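You operate a simulated robot arm through the tools that you are given. There is no shell and no other tool. Be economical: measure what you need, move in short steps, check, and stop when the job is done.

You run a simulated robot arm. Do the job below in one go: nothing can be reset, and whatever is moved stays where it is left.

## Task
Close the teal inlet valve, vent the blue test pot and slide the teal cup under the drain outlet.
Fine: the cup from the rubber mat at the back; inlet closed before the orange vent rocker goes to Open; it stays open; the green drain valve stays closed.

The check looks at the end state, three seconds after you hand in, the way a careful person would. Anything else that was tipped, shoved, dropped, spilled or broken makes it a failure.

## Robot
A 7-joint arm with a two-finger parallel gripper, fixed in place. Base frame: the origin is at the foot of the arm, x ahead of it, y to its left, z up. Lengths are in mm, angles in rad, forces in N, time in s.
With the tool pointing down near the work surface it reaches from about 300 to 700 mm from the base axis. Its first joint turns from -1.152 to 1.152 rad. Payload 1.57 kg.
The tool frame sits at the grasp point between the pads (the TCP): z along the fingers, y along the line on which they close. The tips reach 30 mm beyond it. The gripper opens to 110 mm. The fingers are 24 mm wide and 12 mm thick; the gripper's body (48 by 112 mm) begins 78 mm behind the TCP.
Orientation is that of the tool frame in the base frame, as a unit quaternion [w, x, y, z]. With the fingers straight down and closing along the base's y, the tool's x points along the base's -x, its y along +y and its z along -z.

## Interface
- The arm moves only by the tool jog_arm. Its argument "moves" is one flat list of numbers, 7 for each row, row after row: the gripper command, from -1 (shut) to 1 (fully open), values between in proportion, then the shift along the base's x, y, z in units of 300 mm (1.0 is 300 mm), then the turn, a rotation vector about the base's x, y, z in units of 60 degrees (1.0 is 60 degrees). In form: [claw, tx, ty, tz, wx, wy, wz, claw, tx, ty, tz, wx, wy, wz, ...]. A call has 1 to 20 rows; each row is the pose to reach, as a shift and turn from the pose commanded when the call began. A call with a number of a shift or a turn outside -1 to 1 is refused whole. Rows are played at 5 a second. More than 50 mm and 0.15 rad between two rows, or a gripper value outside its range, and nothing of the call is played. Where a pose cannot be reached the arm comes as near as it can. A force on the tool above 60 N (or 10 N above the force at the start of the call, whichever is more), or a blocked arm, ends the call early, and 0.2 s more pass. The fingers move at their own pace (about 108 mm/s each) and stop on an object; they squeeze with about 24 N. The grip force told is the motor's: it shows also when the fingers shut on nothing. Time passes only in rows, and 0.2 s behind the last, so rows that repeat a pose let the fingers close. It gives the time, the measured TCP pose, the force on the tool (base axes), the opening and the grip force at its end, in the units of the frame above (readings bear some noise), and new pictures: "pictures" is both (left out), scene, wrist or none.
- Cameras (640 x 400 px; columns grow to the right, rows downward): "scene" is fixed at [173.2, -418.1, 1396.3]; the picture's right is [0.71, -0.71, 0.00], its down [-0.45, -0.45, -0.78] and it looks along [0.55, 0.55, -0.63] (base axes); focal length 347 px, centre (320, 200). "wrist" rides on the gripper at [-36, 0, -80] in the tool frame; the picture's right is [0.00, -1.00, 0.00], its down [0.97, 0.00, -0.24] and it looks along [0.24, 0.00, 0.97] (tool axes); focal length 218 px, centre (320, 200).
- measure_at(camera, pixels): there is no depth. For up to 12 entries [column, row, z] of the newest picture of that camera ("zoom" is the newest enlarged one), the place [x, y] in the base frame at which the ray of that pixel passes the height z, good to about 2 mm, but the place of the scene camera against the robot may be out by one fixed shift of up to 18 mm in any direction. It takes no simulated time.
- enlarge(camera, box): a new picture of the part [left, top, right, bottom] of that camera's present view, enlarged. It takes no simulated time.
- sign_off(): hands the job in; it is judged then, once.

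Go step by step. Measure first, check grasps and placings, and put right what went wrong. The budget is 80 turns and 150 pictures, counting those below and the enlarged ones. Unless the task says otherwise, let go and move clear before handing in, and close with one line.

The tools are called after "Request:" as name(argument=value, ...) on one line, values as JSON. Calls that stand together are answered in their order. jog_arm: Moves the arm, as the interface text tells. Its arguments: {"type":"object","properties":{"moves":{"type":"array"},"pictures":{"type":"string","enum":["both","scene","wrist","none"]}},"required":["moves"]} The other tools are called the same way: measure_at (camera, pixels) gives the place at which the rays of pixels pass given heights; enlarge (camera, box) takes an enlarged picture of a part of a camera's view; sign_off () hands the job in.

At the start:

```text
t: 0.0
tool_pos: [336.4, -144.8, 1168.8]
ee_rot: [0.0, -0.001, 1.0, 0.0]
force: [-0.1, 0.2, 0.2]
opening: 109.9
finger_force: 0.1
```

scene: 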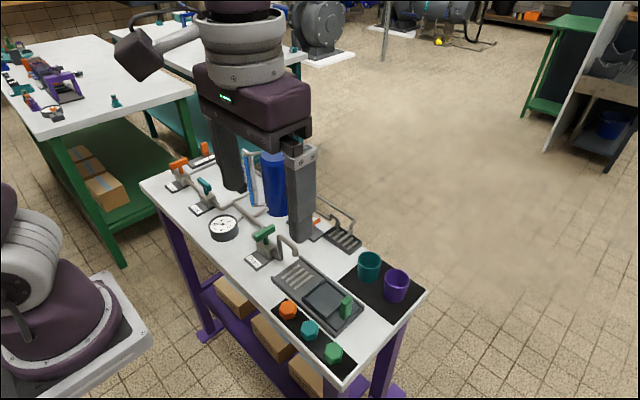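
wrist: 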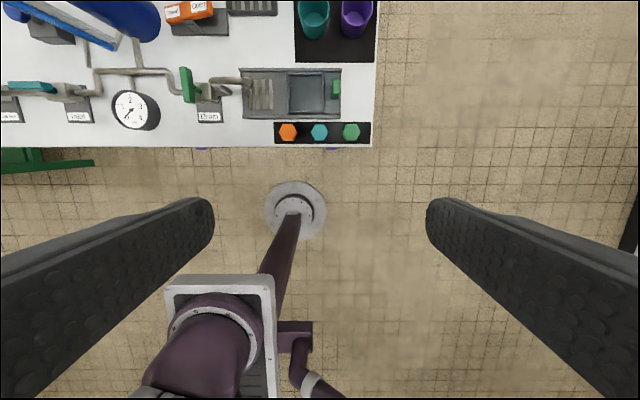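

The scene shows the bench with the rig (teal lever around 205,187, blue pot at 270,180, green drain at 263,235, cups at 370,265). I'll enlarge to see details.

Request:
enlarge(camera="scene", box=[140, 130, 300, 230])

Request:
enlarge(camera="scene", box=[230, 190, 430, 380])

Request:
enlarge(camera="wrist", box=[0, 0, 390, 160])

```text
4.00 times, centred on (220, 180) of scene
```

zoom: 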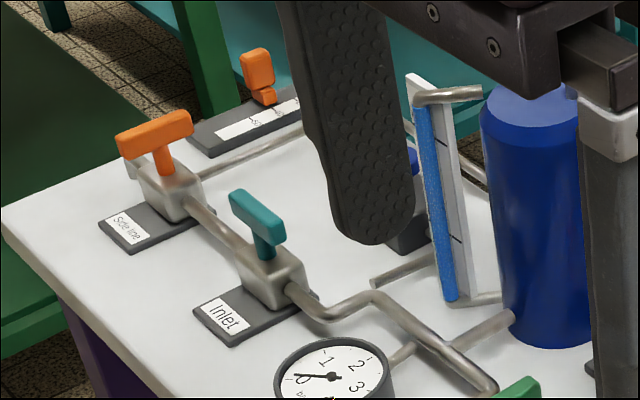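

```text
2.11 times, centred on (330, 285) of scene
```

zoom: 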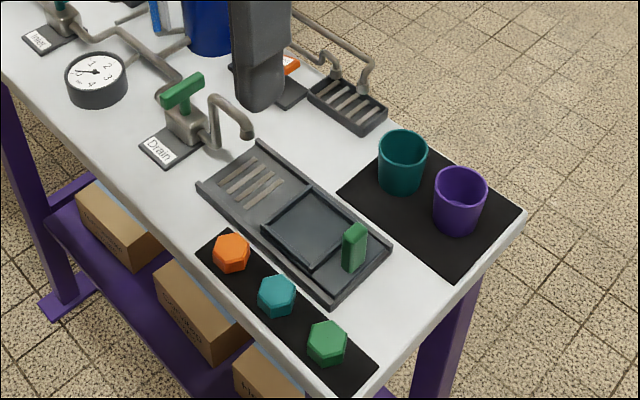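

```text
1.64 times, centred on (195, 80) of wrist
```

zoom: 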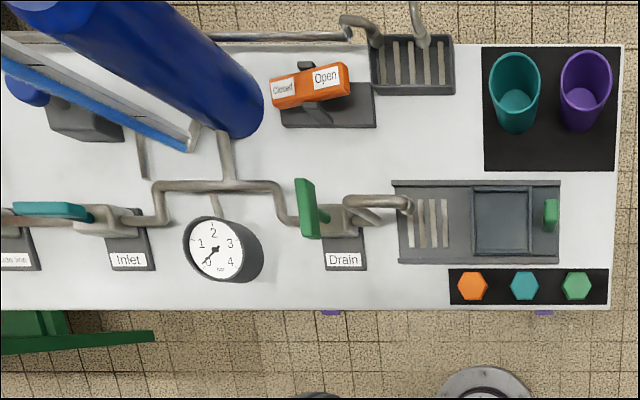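

The zooms show a teal inlet T-lever along the pipe (open), the green drain lever crosswise (closed), an orange rocker with Closed/Open labels, and a tray with a square carriage and green tab. I'll measure rough positions and move the camera over the rig.

Request:
measure_at(camera="wrist", pixels=[[313, 30, 805], [355, 30, 805], [249, 125, 805], [312, 92, 815], [336, 88, 830], [73, 92, 830], [35, 88, 870], [190, 12, 830], [205, 105, 803], [375, 145, 803]])

Request:
jog_arm(moves=[1, 0.15, 0, 0, 0, 0, 0, 1, 0.3, 0, 0, 0, 0, 0, 1, 0.45, 0.0, 0, 0, 0, 0, 1, 0.6, 0.0, 0, 0, 0, 0])

```text
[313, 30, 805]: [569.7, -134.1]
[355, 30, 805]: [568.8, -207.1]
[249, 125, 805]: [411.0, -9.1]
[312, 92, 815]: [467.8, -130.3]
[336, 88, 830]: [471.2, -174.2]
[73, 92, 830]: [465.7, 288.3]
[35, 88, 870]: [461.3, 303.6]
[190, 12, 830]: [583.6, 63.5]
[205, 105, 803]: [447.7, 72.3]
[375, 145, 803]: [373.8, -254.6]
```

```text
t: 1.0
tool_pos: [516.8, -149.0, 1169.4]
ee_rot: [0.0, 0.001, 1.0, 0.0]
force: [0.5, 0.6, -0.5]
opening: 110.2
finger_force: 0.1
```

scene: 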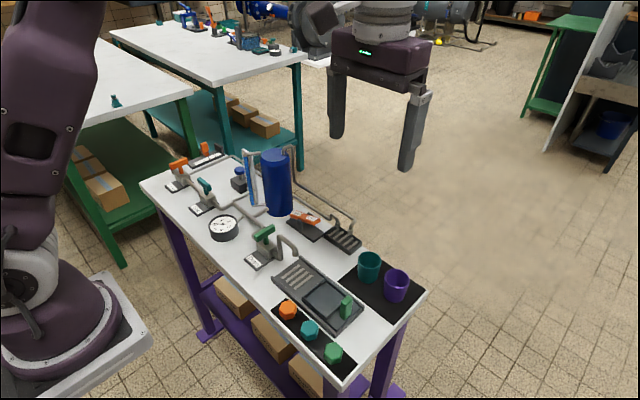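
wrist: 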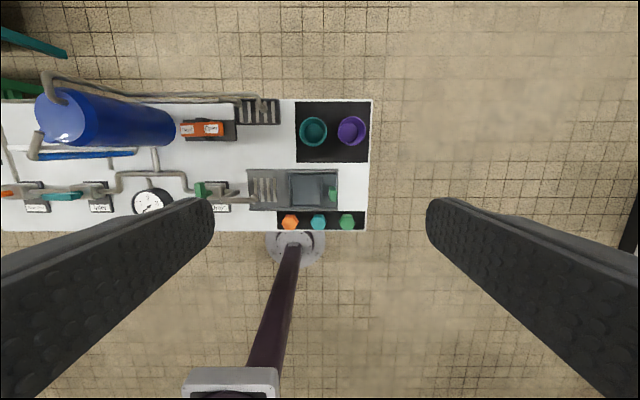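

The bench is now unobstructed in both views. I'll take enlargements for the details.

Request:
enlarge(camera="scene", box=[155, 135, 255, 215])

Request:
enlarge(camera="scene", box=[240, 190, 370, 330])

Request:
enlarge(camera="wrist", box=[170, 90, 380, 240])

Request:
enlarge(camera="scene", box=[270, 195, 370, 260])

```text
5.00 times, centred on (205, 175) of scene
```

zoom: 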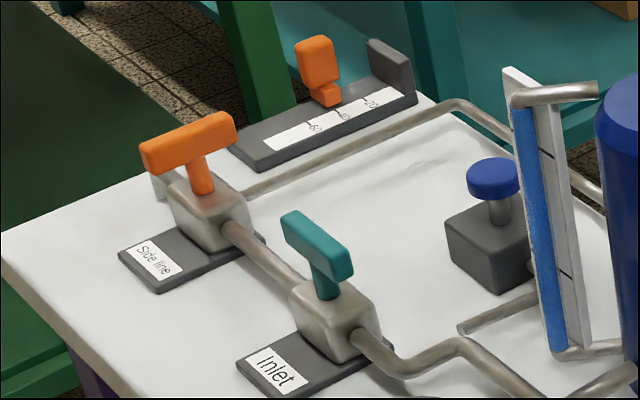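

```text
2.86 times, centred on (305, 260) of scene
```

zoom: 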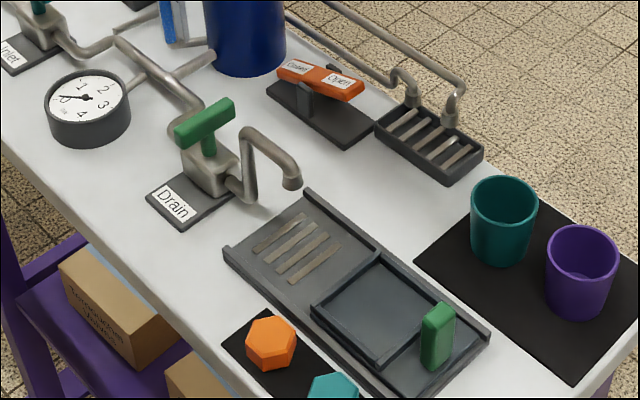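

```text
2.67 times, centred on (275, 165) of wrist
```

zoom: 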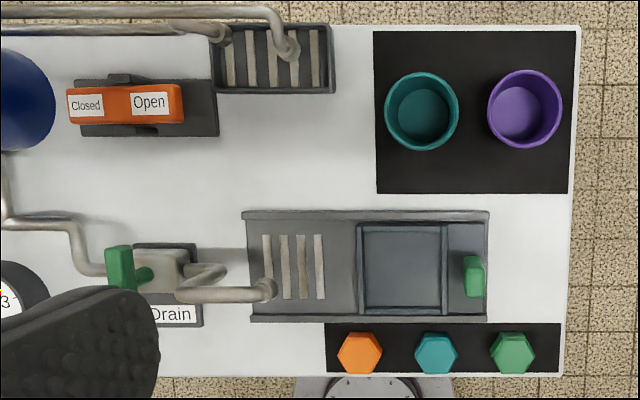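

```text
6.15 times, centred on (320, 228) of scene
```

zoom: 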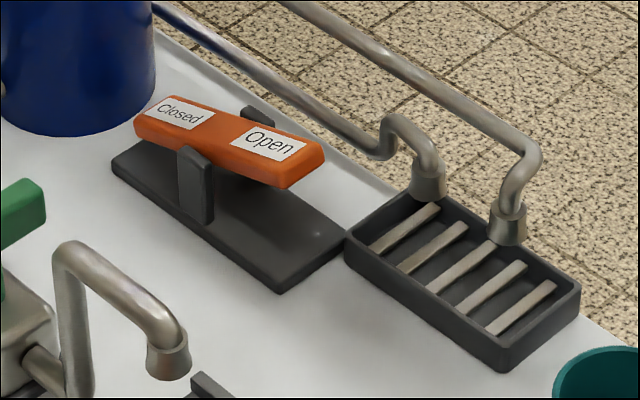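

The rocker's Open end (-y side) is raised, so pressing it down opens the vent; the sled with the green tab slides along its tray towards the outlet. Next I'll travel high over to the inlet for a close look.

Request:
jog_arm(moves=[1, -0.02, 0.15, 0, 0, 0, 0, 1, -0.04, 0.3, 0, 0, 0, 0, 1, -0.06, 0.45, 0, 0, 0, 0, 1, -0.08, 0.6, 0, 0, 0, 0, 1, -0.09, 0.75, 0, 0, 0, 0, 1, -0.09, 0.9, 0, 0, 0, 0, 1, -0.09, 1.0, 0, 0, 0, 0])

Request:
jog_arm(moves=[1, 0, 0.15, 0, 0, 0, 0, 1, 0, 0.3, -0.05, 0, 0, 0, 1, 0, 0.45, -0.12, 0, 0, 0, 1, 0, 0.46, -0.26, 0, 0, 0, 1, 0, 0.46, -0.4, 0, 0, 0])

```text
t: 2.6
tool_pos: [489.8, 155.8, 1168.2]
ee_rot: [0.0, 0.0, 1.0, 0.0]
force: [-0.1, 0.4, 1.1]
opening: 110.0
finger_force: 0.0
```

scene: 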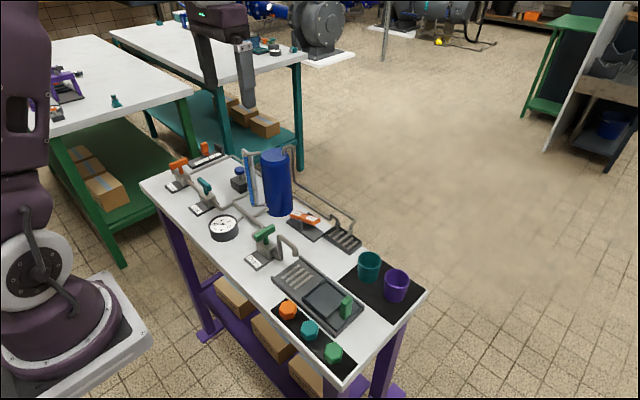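
wrist: 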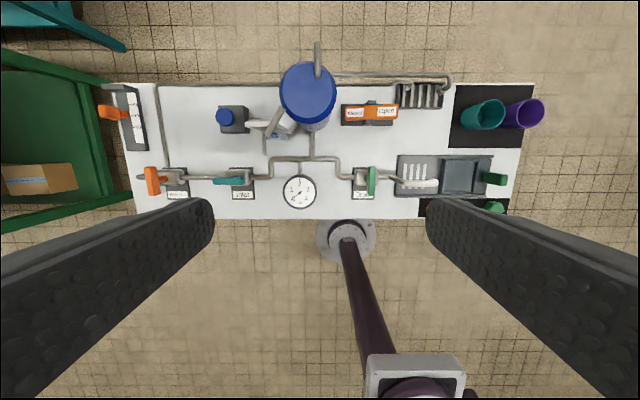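

```text
t: 3.8
tool_pos: [487.9, 292.4, 1045.3]
ee_rot: [-0.001, 0.0, 1.0, 0.0]
force: [-0.5, -0.4, -0.7]
opening: 110.1
finger_force: 0.1
```

scene: 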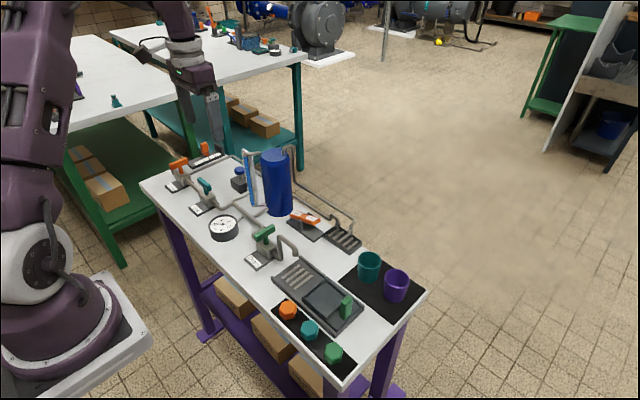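
wrist: 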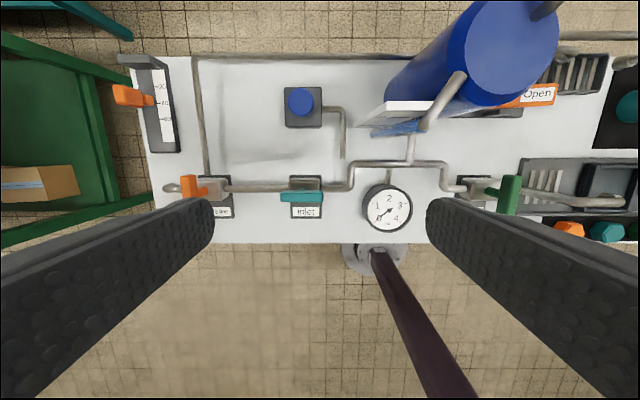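

The inlet lever is at (300,196) in the wrist view. I'll zoom in and measure the lever and valve body.

Request:
enlarge(camera="wrist", box=[250, 150, 360, 225])

Request:
measure_at(camera="wrist", pixels=[[280, 196, 870], [322, 196, 870], [280, 196, 850], [322, 196, 850], [305, 184, 830], [305, 184, 803], [305, 212, 805], [188, 188, 870], [462, 182, 830]])

```text
5.33 times, centred on (305, 188) of wrist
```

zoom: 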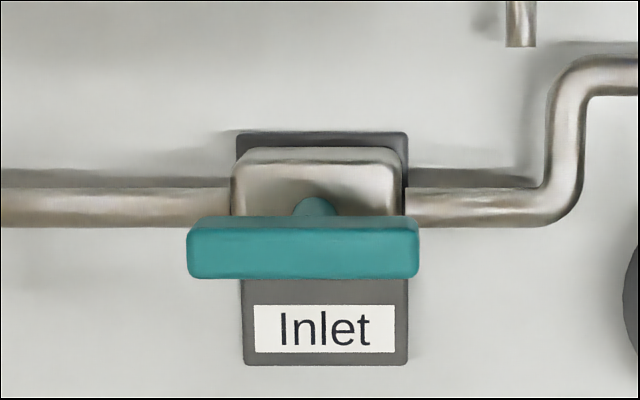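

```text
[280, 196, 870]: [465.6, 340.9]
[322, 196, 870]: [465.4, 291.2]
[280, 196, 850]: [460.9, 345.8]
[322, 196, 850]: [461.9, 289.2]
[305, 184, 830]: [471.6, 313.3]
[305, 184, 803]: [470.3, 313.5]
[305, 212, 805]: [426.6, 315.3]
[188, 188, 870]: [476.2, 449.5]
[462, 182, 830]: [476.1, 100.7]
```

Next I'll get the lever height by combining the scene and wrist rays.

Request:
measure_at(camera="scene", pixels=[[196, 209, 807], [204.6, 182.5, 850], [204.6, 182.5, 870], [204.6, 182.5, 890], [223, 228, 830], [320, 296, 806]])

Request:
measure_at(camera="wrist", pixels=[[308.5, 211.7, 807], [306.8, 195.5, 850], [306.8, 195.5, 870], [306.8, 195.5, 890]])

```text
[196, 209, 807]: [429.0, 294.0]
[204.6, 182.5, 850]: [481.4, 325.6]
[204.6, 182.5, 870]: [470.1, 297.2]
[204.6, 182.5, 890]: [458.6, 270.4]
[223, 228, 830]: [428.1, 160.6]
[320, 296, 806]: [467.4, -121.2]
```

```text
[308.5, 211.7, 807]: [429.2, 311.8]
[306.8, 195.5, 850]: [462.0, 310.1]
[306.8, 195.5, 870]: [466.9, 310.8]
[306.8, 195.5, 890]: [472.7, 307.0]
```

The scene camera reads about 18 mm low in y; corrected rays meet at the bar centre near (467, 311, 871). I'll turn the tool +90° about z, narrow the fingers, and centre above the bar.

Request:
jog_arm(moves=[-0.1, -0.01, 0.01, 0, 0, 0, 0.125, -0.1, -0.02, 0.02, 0, 0, 0, 0.25, -0.1, -0.03, 0.03, 0, 0, 0, 0.375, -0.1, -0.04, 0.04, 0, 0, 0, 0.5, -0.1, -0.06, 0.05, 0, 0, 0, 0.625, -0.1, -0.07, 0.062, 0, 0, 0, 0.75], pictures="none")

Request:
jog_arm(moves=[-0.1, 0, 0, 0, 0, 0, 0.125, -0.1, 0, 0, 0, 0, 0, 0.25, -0.1, 0, 0, -0.05, 0, 0, 0.375, -0.1, 0, 0, -0.1, 0, 0, 0.5, -0.1, 0, 0, -0.15, 0, 0, 0.625, -0.1, 0, 0, -0.25, 0, 0, 0.75, -0.1, 0, 0, -0.3, 0, 0, 0.75, -0.1, 0, 0, -0.3, 0, 0, 0.75])

```text
t: 5.2
tool_pos: [468.0, 310.6, 1049.4]
ee_rot: [-0.001, -0.384, 0.924, -0.001]
force: [-0.1, -0.2, 0.8]
opening: 49.3
finger_force: 0.0
```

```text
t: 7.0
tool_pos: [466.4, 314.1, 956.3]
ee_rot: [0.0, -0.707, 0.708, 0.0]
force: [-0.1, -0.3, 0.4]
opening: 49.8
finger_force: 0.0
```

scene: 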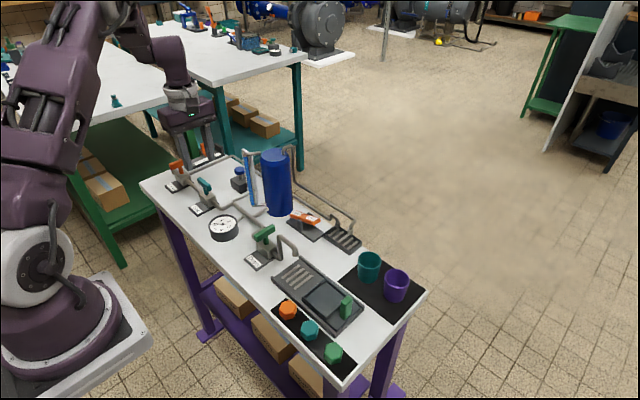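
wrist: 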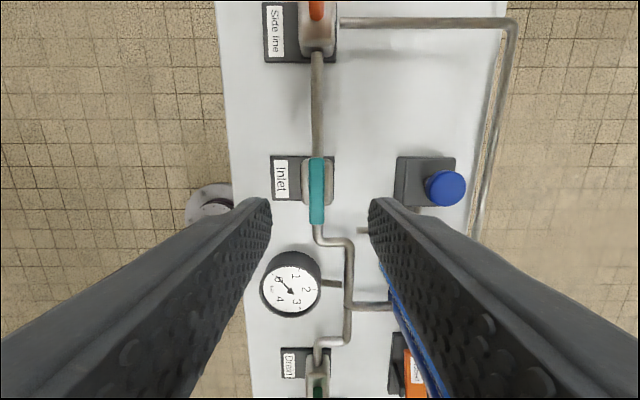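

The bar is now at columns 309–324, rows 157–224. I'll triangulate its height again.

Request:
measure_at(camera="wrist", pixels=[[316.5, 190.5, 850], [316.5, 190.5, 860], [316.5, 190.5, 870], [316.5, 190.5, 880], [316.5, 190.5, 890], [316.5, 157, 870], [316.5, 224, 870], [309, 190, 870], [324, 190, 870], [332, 180, 840]])

Request:
enlarge(camera="wrist", box=[260, 140, 380, 240])

```text
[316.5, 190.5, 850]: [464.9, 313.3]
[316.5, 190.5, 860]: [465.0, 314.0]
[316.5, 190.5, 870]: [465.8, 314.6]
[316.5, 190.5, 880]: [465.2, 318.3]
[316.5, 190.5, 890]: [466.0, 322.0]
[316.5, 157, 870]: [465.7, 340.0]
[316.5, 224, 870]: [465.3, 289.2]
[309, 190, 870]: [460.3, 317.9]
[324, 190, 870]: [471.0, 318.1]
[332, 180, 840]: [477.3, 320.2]
```

```text
4.00 times, centred on (320, 190) of wrist
```

zoom: 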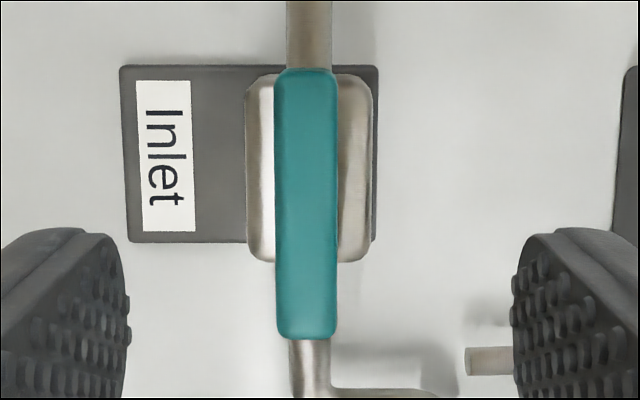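

The rays meet near (465.5, 313, 866). I'll descend so that the tips straddle the bar, then look before gripping.

Request:
jog_arm(moves=[-0.3, -0.003, -0.003, -0.08, 0, 0, 0, -0.3, -0.003, -0.003, -0.15, 0, 0, 0, -0.3, -0.003, -0.003, -0.2, 0, 0, 0, -0.3, -0.003, -0.003, -0.233, 0, 0, 0, -0.3, -0.003, -0.003, -0.233, 0, 0, 0])

Request:
enlarge(camera="scene", box=[155, 135, 255, 215])

```text
t: 8.2
tool_pos: [468.8, 311.0, 886.7]
ee_rot: [0.0, -0.707, 0.707, 0.0]
force: [0.5, 0.3, -0.2]
opening: 38.2
finger_force: 0.0
```

scene: 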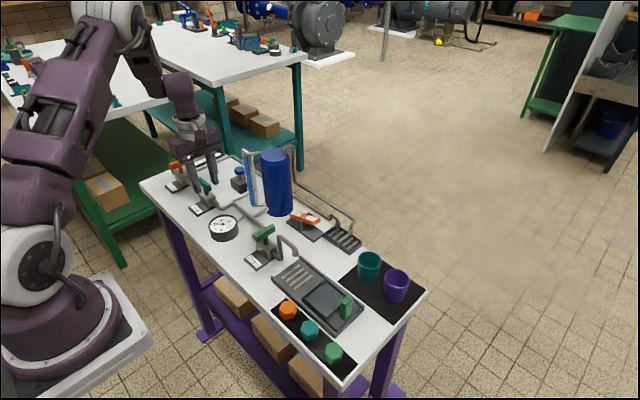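
wrist: 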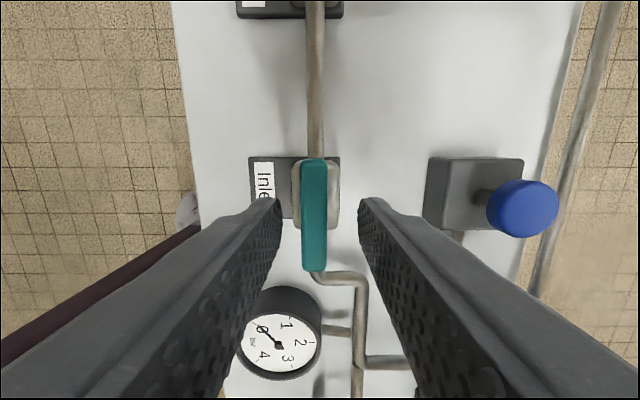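

```text
5.00 times, centred on (205, 175) of scene
```

zoom: 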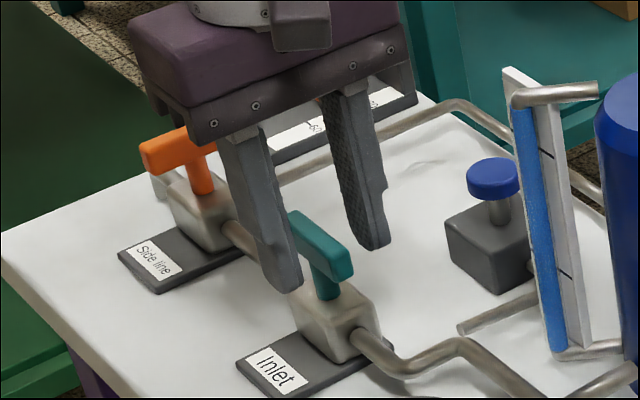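

The fingers straddle the bar (columns 301–326), with the bar left of centre. I'll check the centre before closing.

Request:
measure_at(camera="wrist", pixels=[[313.5, 215.5, 860], [313.5, 215.5, 866], [313.5, 215.5, 872], [313.5, 160, 870], [313.5, 271, 870], [301, 215, 870], [326, 215, 870]])

```text
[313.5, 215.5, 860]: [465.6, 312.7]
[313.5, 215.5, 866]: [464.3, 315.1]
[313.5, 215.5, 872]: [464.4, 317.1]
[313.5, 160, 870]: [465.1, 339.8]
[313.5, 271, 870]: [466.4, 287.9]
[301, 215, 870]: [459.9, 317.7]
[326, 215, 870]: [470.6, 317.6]
```

Centre is about (465.5, 313.5); I'll correct by (-3, +2.5) mm and close on the bar.

Request:
jog_arm(moves=[-0.3, -0.01, 0.008, 0, 0, 0, 0, -0.3, -0.01, 0.008, 0, 0, 0, 0, -1, -0.01, 0.008, 0, 0, 0, 0, -1, -0.01, 0.008, 0, 0, 0, 0, -1, -0.01, 0.008, 0, 0, 0, 0], pictures="wrist")

```text
t: 9.4
tool_pos: [465.7, 312.4, 887.0]
ee_rot: [0.0, 0.707, -0.707, 0.0]
force: [7.9, 1.4, -3.2]
opening: 11.8
finger_force: 29.2
```

wrist: 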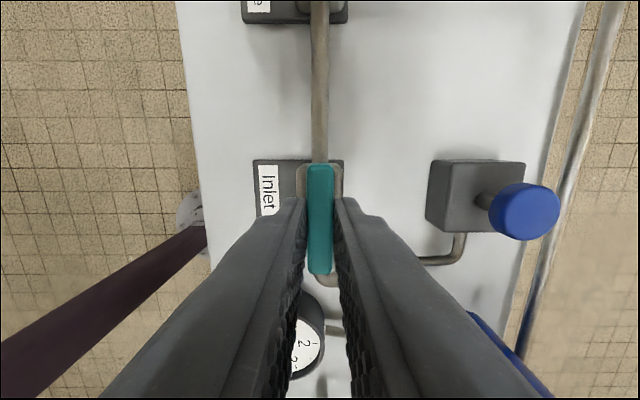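

The bar is gripped (opening 11.8 mm). I'll turn clockwise (about -z) a little and check the forces.

Request:
jog_arm(moves=[-1, 0, 0, 0, 0, 0, -0.08, -1, 0, 0, 0, 0, 0, -0.16, -1, 0, 0, 0, 0, 0, -0.25, -1, 0, 0, 0, 0, 0, -0.25], pictures="wrist")

```text
t: 10.4
tool_pos: [464.4, 312.5, 888.4]
ee_rot: [-0.001, -0.608, 0.794, 0.0]
force: [6.3, 6.2, -20.5]
opening: 12.2
finger_force: 29.0
```

wrist: 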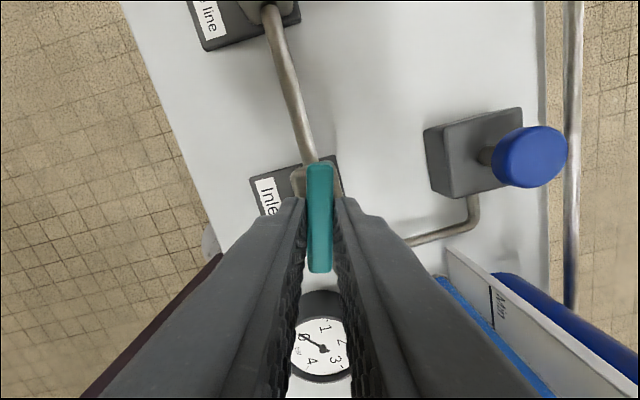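

The bar follows the gripper while the rig rotates in view. I'll continue clockwise.

Request:
jog_arm(moves=[-1, 0, 0, 0, 0, 0, -0.1, -1, 0, 0, 0, 0, 0, -0.2, -1, 0, 0, 0, 0, 0, -0.3, -1, 0, 0, 0, 0, 0, -0.4, -1, 0, 0, 0, 0, 0, -0.5, -1, 0, 0, 0, 0, 0, -0.5], pictures="wrist")

```text
t: 11.8
tool_pos: [463.4, 312.7, 888.2]
ee_rot: [0.0, -0.382, 0.924, 0.001]
force: [-1.9, 6.2, -20.2]
opening: 11.8
finger_force: 28.7
```

wrist: 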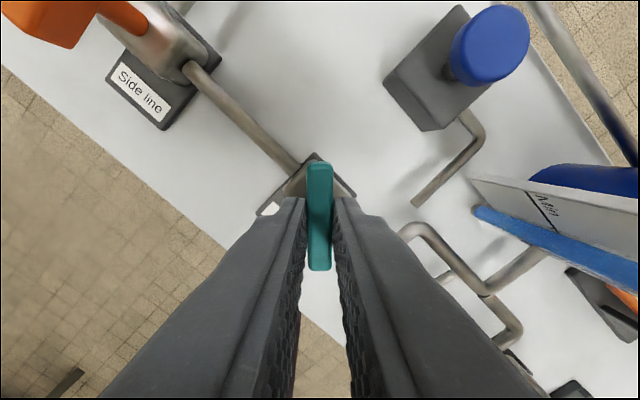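

Now at 45° and moving smoothly. I'll continue the remaining 45°.

Request:
jog_arm(moves=[-1, 0, 0, 0, 0, 0, -0.1, -1, 0, 0, 0, 0, 0, -0.2, -1, 0, 0, 0, 0, 0, -0.3, -1, 0, 0, 0, 0, 0, -0.4, -1, 0, 0, 0, 0, 0, -0.5, -1, 0, 0, 0, 0, 0, -0.6, -1, 0, 0, 0, 0, 0, -0.7, -1, 0, 0, 0, 0, 0, -0.75, -1, 0, 0, 0, 0, 0, -0.75])

```text
t: 13.8
tool_pos: [464.4, 315.1, 888.9]
ee_rot: [0.0, -0.001, 1.0, 0.002]
force: [-21.0, 20.3, 6.9]
opening: 11.9
finger_force: 29.3
```

scene: 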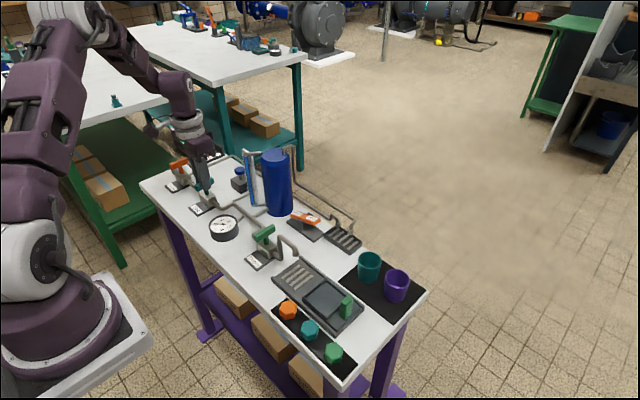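
wrist: 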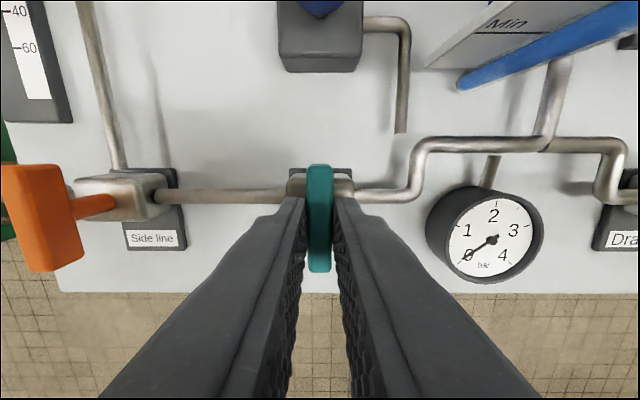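

The bar is now perpendicular to the pipe, and the force is rising near the stop. I'll release, rise and look.

Request:
jog_arm(moves=[-0.3, 0, 0, 0, 0, 0, 0, -0.3, 0, 0, 0, 0, 0, 0, -0.3, 0, 0, 0.1, 0, 0, 0, -0.3, 0, 0, 0.25, 0, 0, 0, -0.3, 0, 0, 0.35, 0, 0, 0])

Request:
enlarge(camera="wrist", box=[250, 150, 370, 240])

Request:
enlarge(camera="scene", box=[155, 135, 255, 215])

```text
t: 15.0
tool_pos: [467.1, 312.3, 993.2]
ee_rot: [0.0, 0.0, 1.0, 0.0]
force: [-0.2, 0.1, -0.4]
opening: 38.3
finger_force: 0.2
```

scene: 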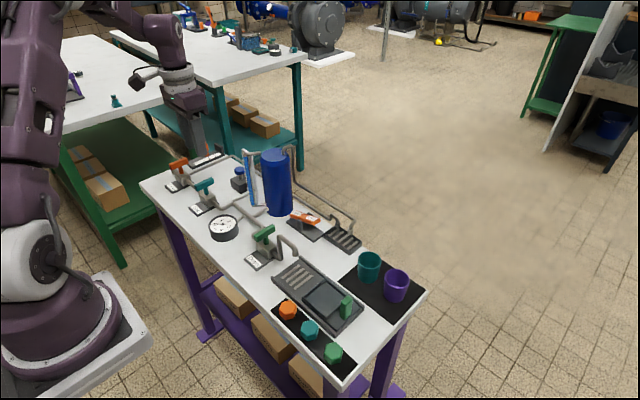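
wrist: 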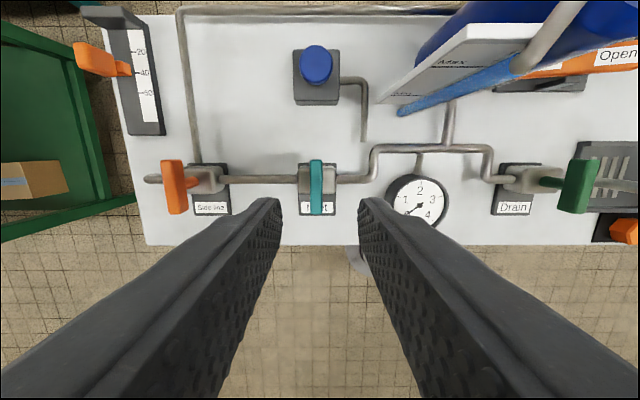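

```text
4.44 times, centred on (310, 195) of wrist
```

zoom: 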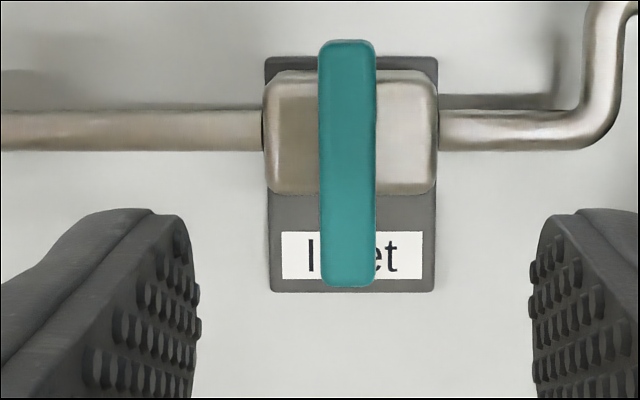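

```text
5.00 times, centred on (205, 175) of scene
```

zoom: 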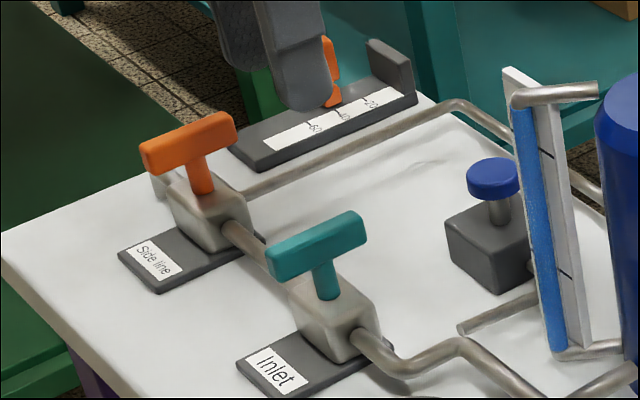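

The inlet is closed (bar crosswise). Next I'll rise and travel over towards the rocker with the fingers shut.

Request:
jog_arm(moves=[-1, 0, 0, 0.15, 0, 0, 0, -1, 0, 0, 0.3, 0, 0, 0, -1, 0, 0, 0.45, 0, 0, 0, -1, 0, 0, 0.6, 0, 0, 0, -1, 0.05, -0.14, 0.6, 0, 0, 0, -1, 0.1, -0.28, 0.6, 0, 0, 0, -1, 0.15, -0.42, 0.6, 0, 0, 0, -1, 0.2, -0.56, 0.6, 0, 0, 0, -1, 0.25, -0.7, 0.6, 0, 0, 0, -1, 0.3, -0.84, 0.6, 0, 0, 0, -1, 0.35, -0.98, 0.6, 0, 0, 0], pictures="none")

Request:
jog_arm(moves=[-1, 0, -0.05, -0.13, 0, 0, 0, -1, 0, -0.07, -0.25, 0, 0, 0, -1, 0, -0.07, -0.25, 0, 0, 0])

```text
t: 17.4
tool_pos: [568.3, 18.9, 1173.5]
ee_rot: [0.0, 0.0, 1.0, 0.0]
force: [0.4, 0.2, 0.5]
opening: 0.0
finger_force: 21.4
```

```text
t: 18.2
tool_pos: [571.2, -0.5, 1100.1]
ee_rot: [0.0, 0.0, 1.0, 0.0]
force: [0.0, 0.1, 0.4]
opening: 0.0
finger_force: 21.7
```

scene: 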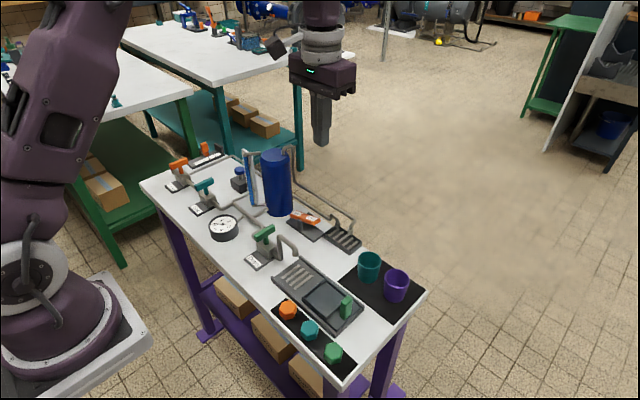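
wrist: 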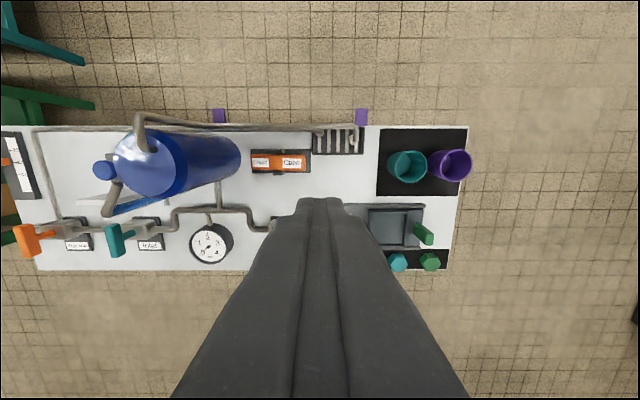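

Request:
enlarge(camera="wrist", box=[210, 120, 340, 200])

Request:
measure_at(camera="wrist", pixels=[[251, 162, 830], [306, 162, 840], [292, 162, 840], [292, 162, 830], [251, 160, 806], [311, 160, 806], [311, 173, 806], [239, 160, 803], [312, 155, 810], [362, 155, 810]])

Request:
measure_at(camera="scene", pixels=[[294, 211, 830], [318, 219, 830], [318, 219, 840], [318, 219, 850], [318, 219, 860], [314, 241, 806]])

```text
4.92 times, centred on (275, 160) of wrist
```

zoom: 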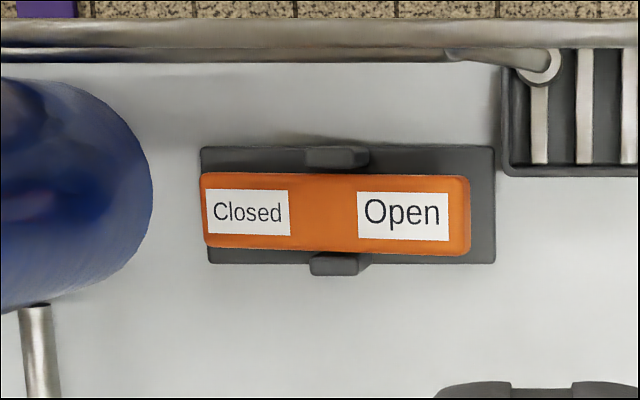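

```text
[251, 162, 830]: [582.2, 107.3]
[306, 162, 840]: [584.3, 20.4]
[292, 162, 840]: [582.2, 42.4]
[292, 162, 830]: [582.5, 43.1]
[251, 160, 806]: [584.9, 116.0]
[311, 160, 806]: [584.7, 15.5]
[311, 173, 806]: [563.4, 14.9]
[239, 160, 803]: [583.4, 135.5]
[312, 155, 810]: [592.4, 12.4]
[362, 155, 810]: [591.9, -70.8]
```

```text
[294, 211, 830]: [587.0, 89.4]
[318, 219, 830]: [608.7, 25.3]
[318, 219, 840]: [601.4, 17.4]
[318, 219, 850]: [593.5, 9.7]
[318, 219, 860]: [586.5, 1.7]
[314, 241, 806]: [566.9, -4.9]
```

The Open end of the rocker is near (582, 22–40) at z≈850, and the back pipe runs behind it. I'll check the height of that pipe before lowering.

Request:
measure_at(camera="wrist", pixels=[[300, 128, 830], [300, 128, 860], [300, 128, 900], [300, 128, 950], [300, 127, 803]])

Request:
measure_at(camera="scene", pixels=[[335, 206, 830], [335, 206, 860], [335, 206, 900], [335, 206, 950], [320, 195, 860], [320, 195, 900], [320, 195, 950]])

Request:
enlarge(camera="scene", box=[260, 130, 370, 255])

```text
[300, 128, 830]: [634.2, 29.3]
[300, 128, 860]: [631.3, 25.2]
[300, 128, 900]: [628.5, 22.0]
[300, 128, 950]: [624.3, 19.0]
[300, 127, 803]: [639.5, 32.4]
```

```text
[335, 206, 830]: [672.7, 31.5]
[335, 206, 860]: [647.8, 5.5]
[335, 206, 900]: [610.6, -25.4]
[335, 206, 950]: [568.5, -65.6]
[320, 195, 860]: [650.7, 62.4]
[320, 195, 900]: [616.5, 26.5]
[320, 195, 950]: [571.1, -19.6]
```

```text
3.20 times, centred on (315, 192) of scene
```

zoom: 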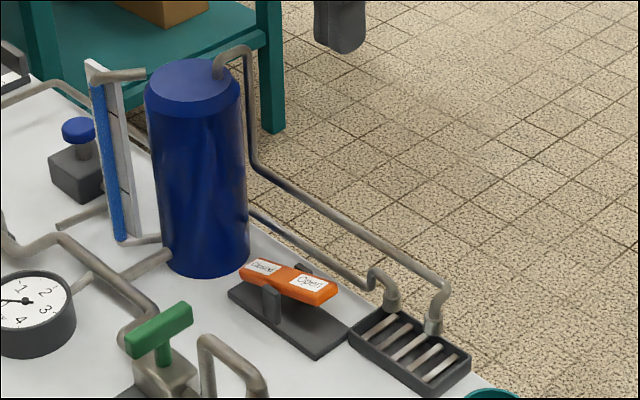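

The pipe is at z≈875, x≈631, so it clears the gripper body. I'll move over the Open end and lower to just above it.

Request:
jog_arm(moves=[-1, 0.03, 0.11, 0, 0, 0, 0, -1, 0.03, 0.112, -0.15, 0, 0, 0, -1, 0.03, 0.112, -0.3, 0, 0, 0, -1, 0.03, 0.112, -0.45, 0, 0, 0, -1, 0.03, 0.112, -0.58, 0, 0, 0, -1, 0.03, 0.112, -0.65, 0, 0, 0, -1, 0.03, 0.112, -0.65, 0, 0, 0])

Request:
enlarge(camera="scene", box=[260, 170, 370, 255])

```text
t: 19.8
tool_pos: [577.7, 28.0, 903.7]
ee_rot: [0.0, 0.0, 1.0, 0.0]
force: [0.8, -0.1, -0.1]
opening: 0.0
finger_force: 21.2
```

scene: 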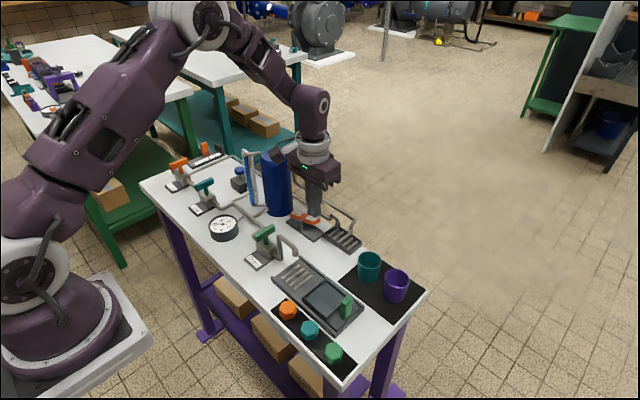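
wrist: 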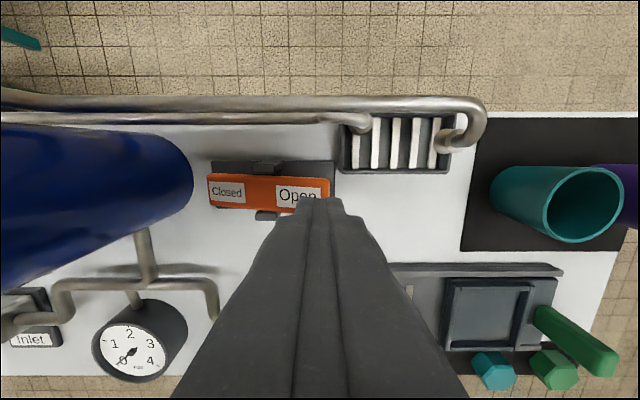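

```text
4.71 times, centred on (315, 212) of scene
```

zoom: 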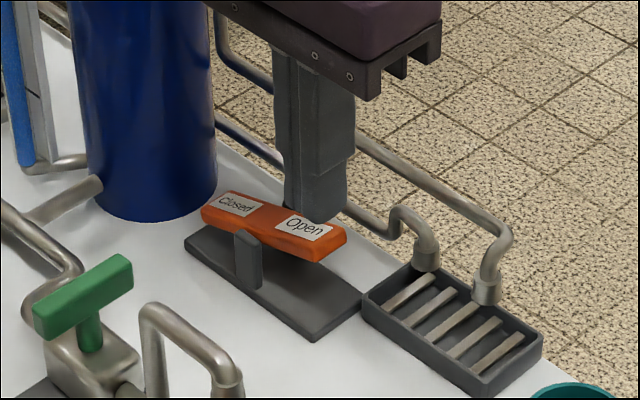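

Fingertips are just above the Open end. I'll shift +8 mm in y and press down slowly, guarded by the force limit.

Request:
jog_arm(moves=[-1, 0.012, 0.027, 0, 0, 0, 0, -1, 0.012, 0.027, -0.02, 0, 0, 0, -1, 0.012, 0.027, -0.04, 0, 0, 0, -1, 0.012, 0.027, -0.055, 0, 0, 0, -1, 0.012, 0.027, -0.07, 0, 0, 0, -1, 0.012, 0.027, -0.085, 0, 0, 0, -1, 0.012, 0.027, -0.1, 0, 0, 0])

Request:
enlarge(camera="scene", box=[260, 170, 370, 255])

```text
t: 21.4
tool_pos: [582.3, 39.1, 874.2]
ee_rot: [0.002, 0.0, 1.0, 0.001]
force: [-0.2, -1.1, 0.5]
opening: 0.0
finger_force: 20.8
```

scene: 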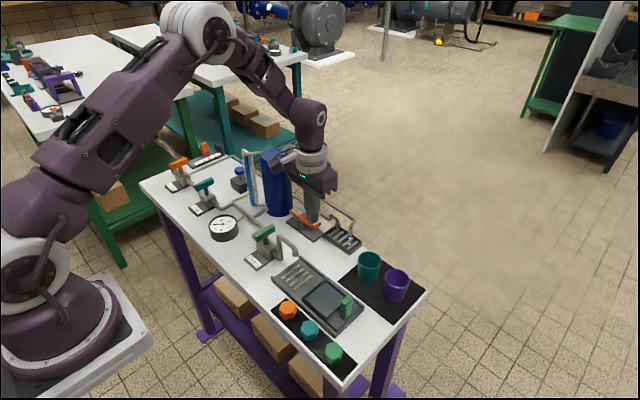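
wrist: 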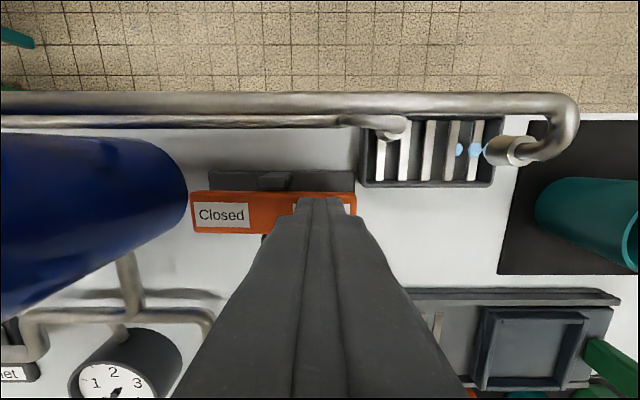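

```text
4.71 times, centred on (315, 212) of scene
```

zoom: 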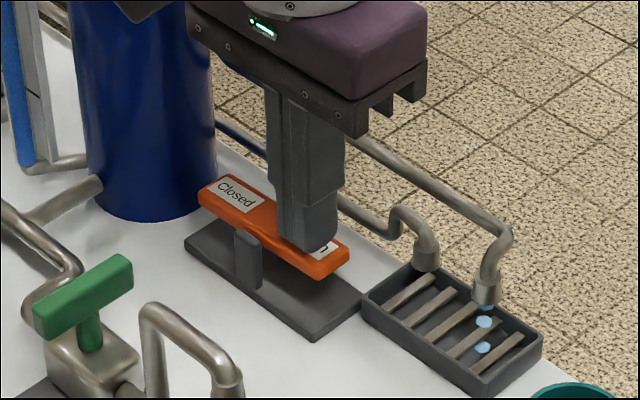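

The rocker has tipped and the vent is dripping (at zoom 485,335). I'll press a bit further to seat it.

Request:
jog_arm(moves=[-1, 0, 0, -0.015, 0, 0, 0, -1, 0, 0, -0.03, 0, 0, 0, -1, 0, 0, -0.045, 0, 0, 0, -1, 0, 0, -0.06, 0, 0, 0], pictures="none")

Request:
enlarge(camera="scene", box=[260, 170, 370, 255])

```text
t: 22.2
tool_pos: [582.2, 37.7, 867.1]
ee_rot: [-0.001, 0.0, 1.0, -0.001]
force: [-11.0, -0.6, 23.8]
opening: 0.0
finger_force: 21.1
stopped in row 3: the force on the tool passed its limit (the readings are from after the stop); the commanded pose is now the measured one
```

```text
4.71 times, centred on (315, 212) of scene
```

zoom: 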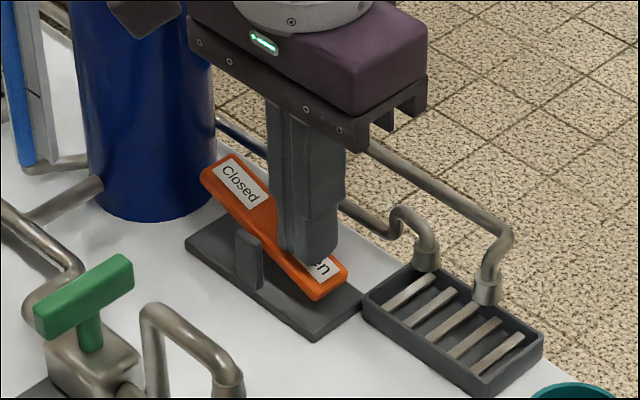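

The rocker hit its stop with the Open end down. I'll rise to check that it stays, moving towards the cups.

Request:
jog_arm(moves=[-1, 0, 0, 0.1, 0, 0, 0, -1, 0, 0, 0.25, 0, 0, 0, -1, 0, 0, 0.4, 0, 0, 0, -1, 0, -0.1, 0.5, 0, 0, 0, -0.5, 0, -0.24, 0.55, 0, 0, 0, 0, 0, -0.38, 0.55, 0, 0, 0, 0.5, 0, -0.46, 0.55, 0, 0, 0, 0.5, 0, -0.5, 0.55, 0, 0, 0])

Request:
enlarge(camera="scene", box=[260, 170, 370, 255])

Request:
enlarge(camera="wrist", box=[220, 100, 440, 260])

```text
t: 24.0
tool_pos: [580.7, -112.5, 1030.9]
ee_rot: [-0.001, 0.0, 1.0, 0.0]
force: [-0.5, 0.0, 0.2]
opening: 82.5
finger_force: 0.0
```

scene: 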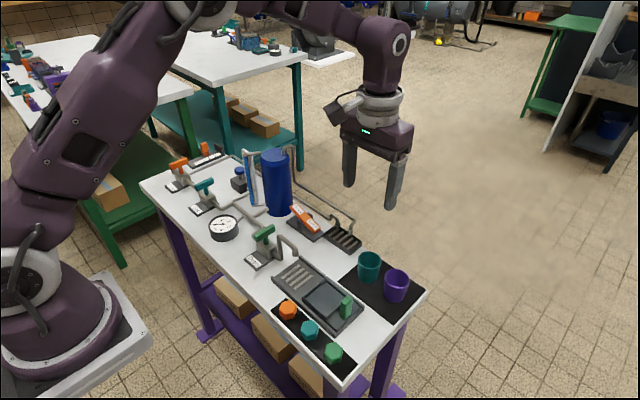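
wrist: 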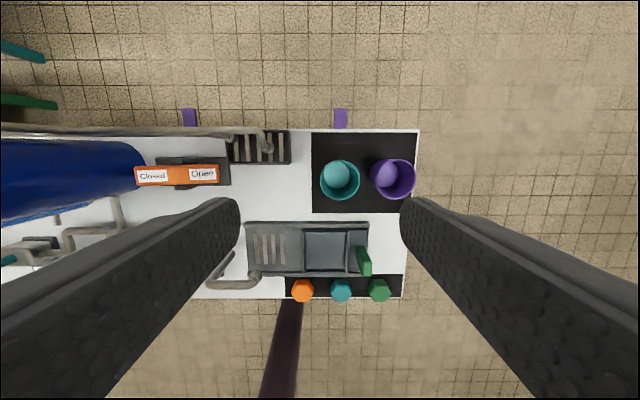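

```text
4.71 times, centred on (315, 212) of scene
```

zoom: 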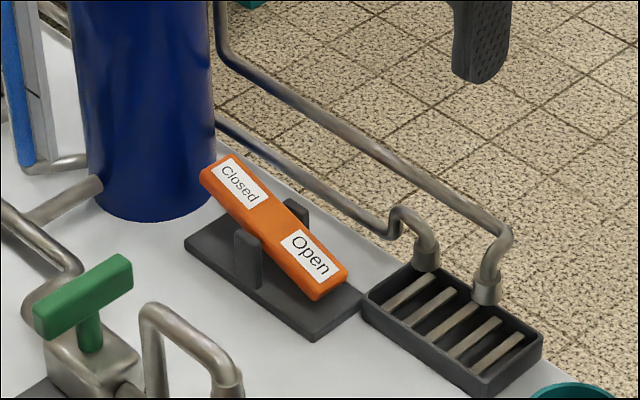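

```text
2.50 times, centred on (330, 180) of wrist
```

zoom: 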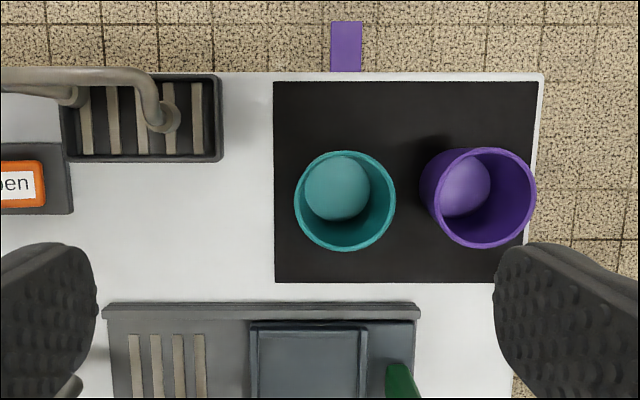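

The vent stays latched at Open. Now I'll measure the teal cup, tray pocket, tab and outlet.

Request:
measure_at(camera="wrist", pixels=[[336.8, 175, 808], [340, 180.4, 855], [340, 180.4, 865], [320, 180, 858], [360.5, 180, 858], [395, 180, 858], [325, 250, 806], [252, 287, 850], [252, 287, 870], [364, 262, 830], [248, 222, 808], [368, 222, 808]])

Request:
enlarge(camera="wrist", box=[230, 200, 410, 310])

Request:
enlarge(camera="scene", box=[240, 220, 420, 330])

```text
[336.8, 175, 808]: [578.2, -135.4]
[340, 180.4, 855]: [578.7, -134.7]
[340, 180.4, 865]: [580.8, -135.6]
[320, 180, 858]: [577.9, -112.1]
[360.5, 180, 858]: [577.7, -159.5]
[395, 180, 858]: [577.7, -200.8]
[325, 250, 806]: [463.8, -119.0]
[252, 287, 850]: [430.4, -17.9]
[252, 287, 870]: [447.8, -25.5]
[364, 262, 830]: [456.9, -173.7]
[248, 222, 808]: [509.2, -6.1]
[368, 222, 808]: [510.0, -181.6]
```

```text
3.56 times, centred on (320, 255) of wrist
```

zoom: 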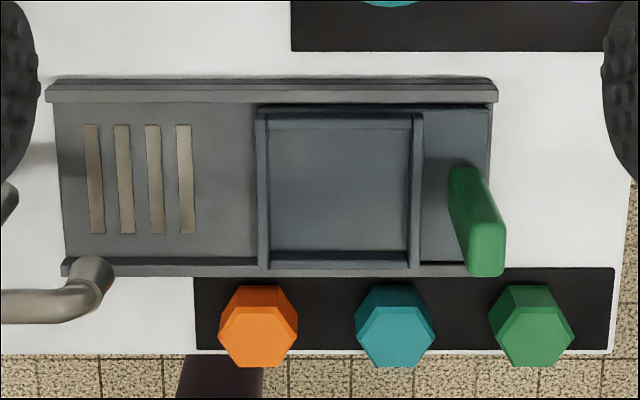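

```text
3.56 times, centred on (330, 275) of scene
```

zoom: 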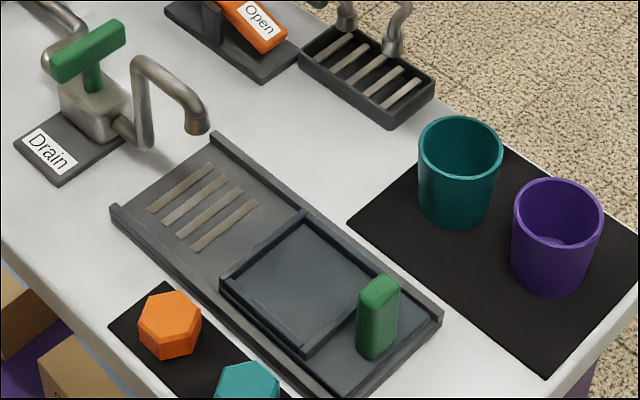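

The cup is at (579, -135), rim z≈857, diameter ≈47 mm; the gap to the purple cup (≈15 mm) is tight for a finger, so I'll grip along x. I'll turn the tool 90° and centre above the cup, and measure the outlet in the scene.

Request:
measure_at(camera="scene", pixels=[[295.7, 256, 840], [295.7, 256, 855], [295.7, 256, 870], [295.7, 256, 885], [334.3, 285, 808], [356.7, 254, 860], [380, 262, 860], [345.5, 297, 840]])

Request:
jog_arm(moves=[0.36, 0, -0.01, 0, 0, 0, 0.125, 0.36, 0, -0.02, 0, 0, 0, 0.25, 0.36, 0, -0.03, 0, 0, 0, 0.375, 0.36, 0, -0.04, 0, 0, 0, 0.5, 0.36, 0, -0.05, 0, 0, 0, 0.625, 0.36, -0.006, -0.075, 0, 0, 0, 0.75], pictures="none")

Request:
jog_arm(moves=[0.36, 0, 0, 0, 0, 0, 0.125, 0.36, 0, 0, 0, 0, 0, 0.25, 0.36, 0, 0, -0.05, 0, 0, 0.375, 0.36, 0, 0, -0.1, 0, 0, 0.5, 0.36, 0, 0, -0.15, 0, 0, 0.625, 0.36, 0, 0, -0.25, 0, 0, 0.75, 0.36, 0, 0, -0.35, 0, 0, 0.75, 0.36, 0, 0, -0.35, 0, 0, 0.75])

```text
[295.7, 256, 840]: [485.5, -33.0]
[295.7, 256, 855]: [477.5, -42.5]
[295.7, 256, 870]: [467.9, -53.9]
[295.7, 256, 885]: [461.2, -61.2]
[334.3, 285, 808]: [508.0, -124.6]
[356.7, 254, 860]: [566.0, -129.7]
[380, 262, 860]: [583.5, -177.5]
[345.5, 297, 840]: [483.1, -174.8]
```

```text
t: 25.4
tool_pos: [581.3, -133.9, 1030.8]
ee_rot: [0.0, -0.383, 0.924, -0.001]
force: [0.5, 0.1, 0.3]
opening: 75.0
finger_force: 0.0
```

```text
t: 27.2
tool_pos: [581.3, -133.8, 927.8]
ee_rot: [0.0, 0.708, -0.707, 0.0]
force: [-0.1, 0.2, 0.2]
opening: 74.8
finger_force: 0.0
```

scene: 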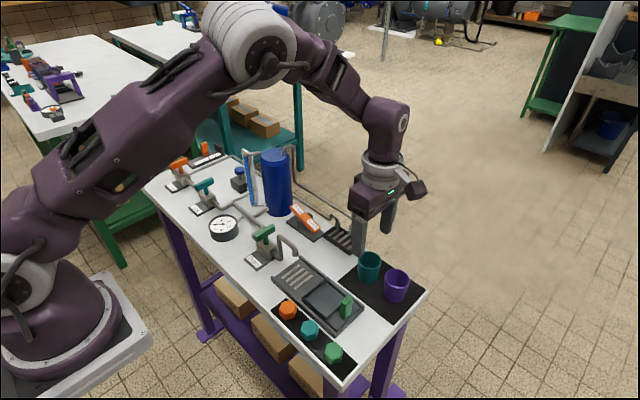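
wrist: 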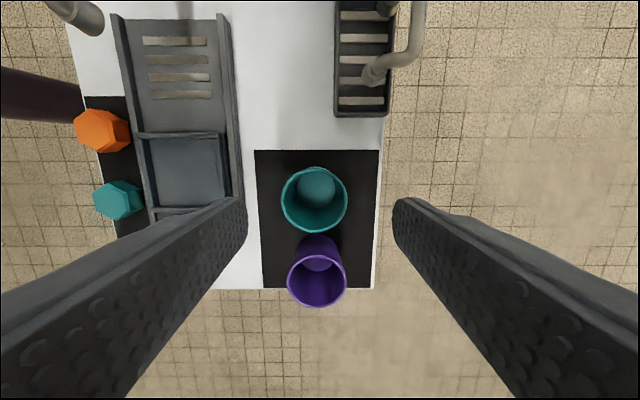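

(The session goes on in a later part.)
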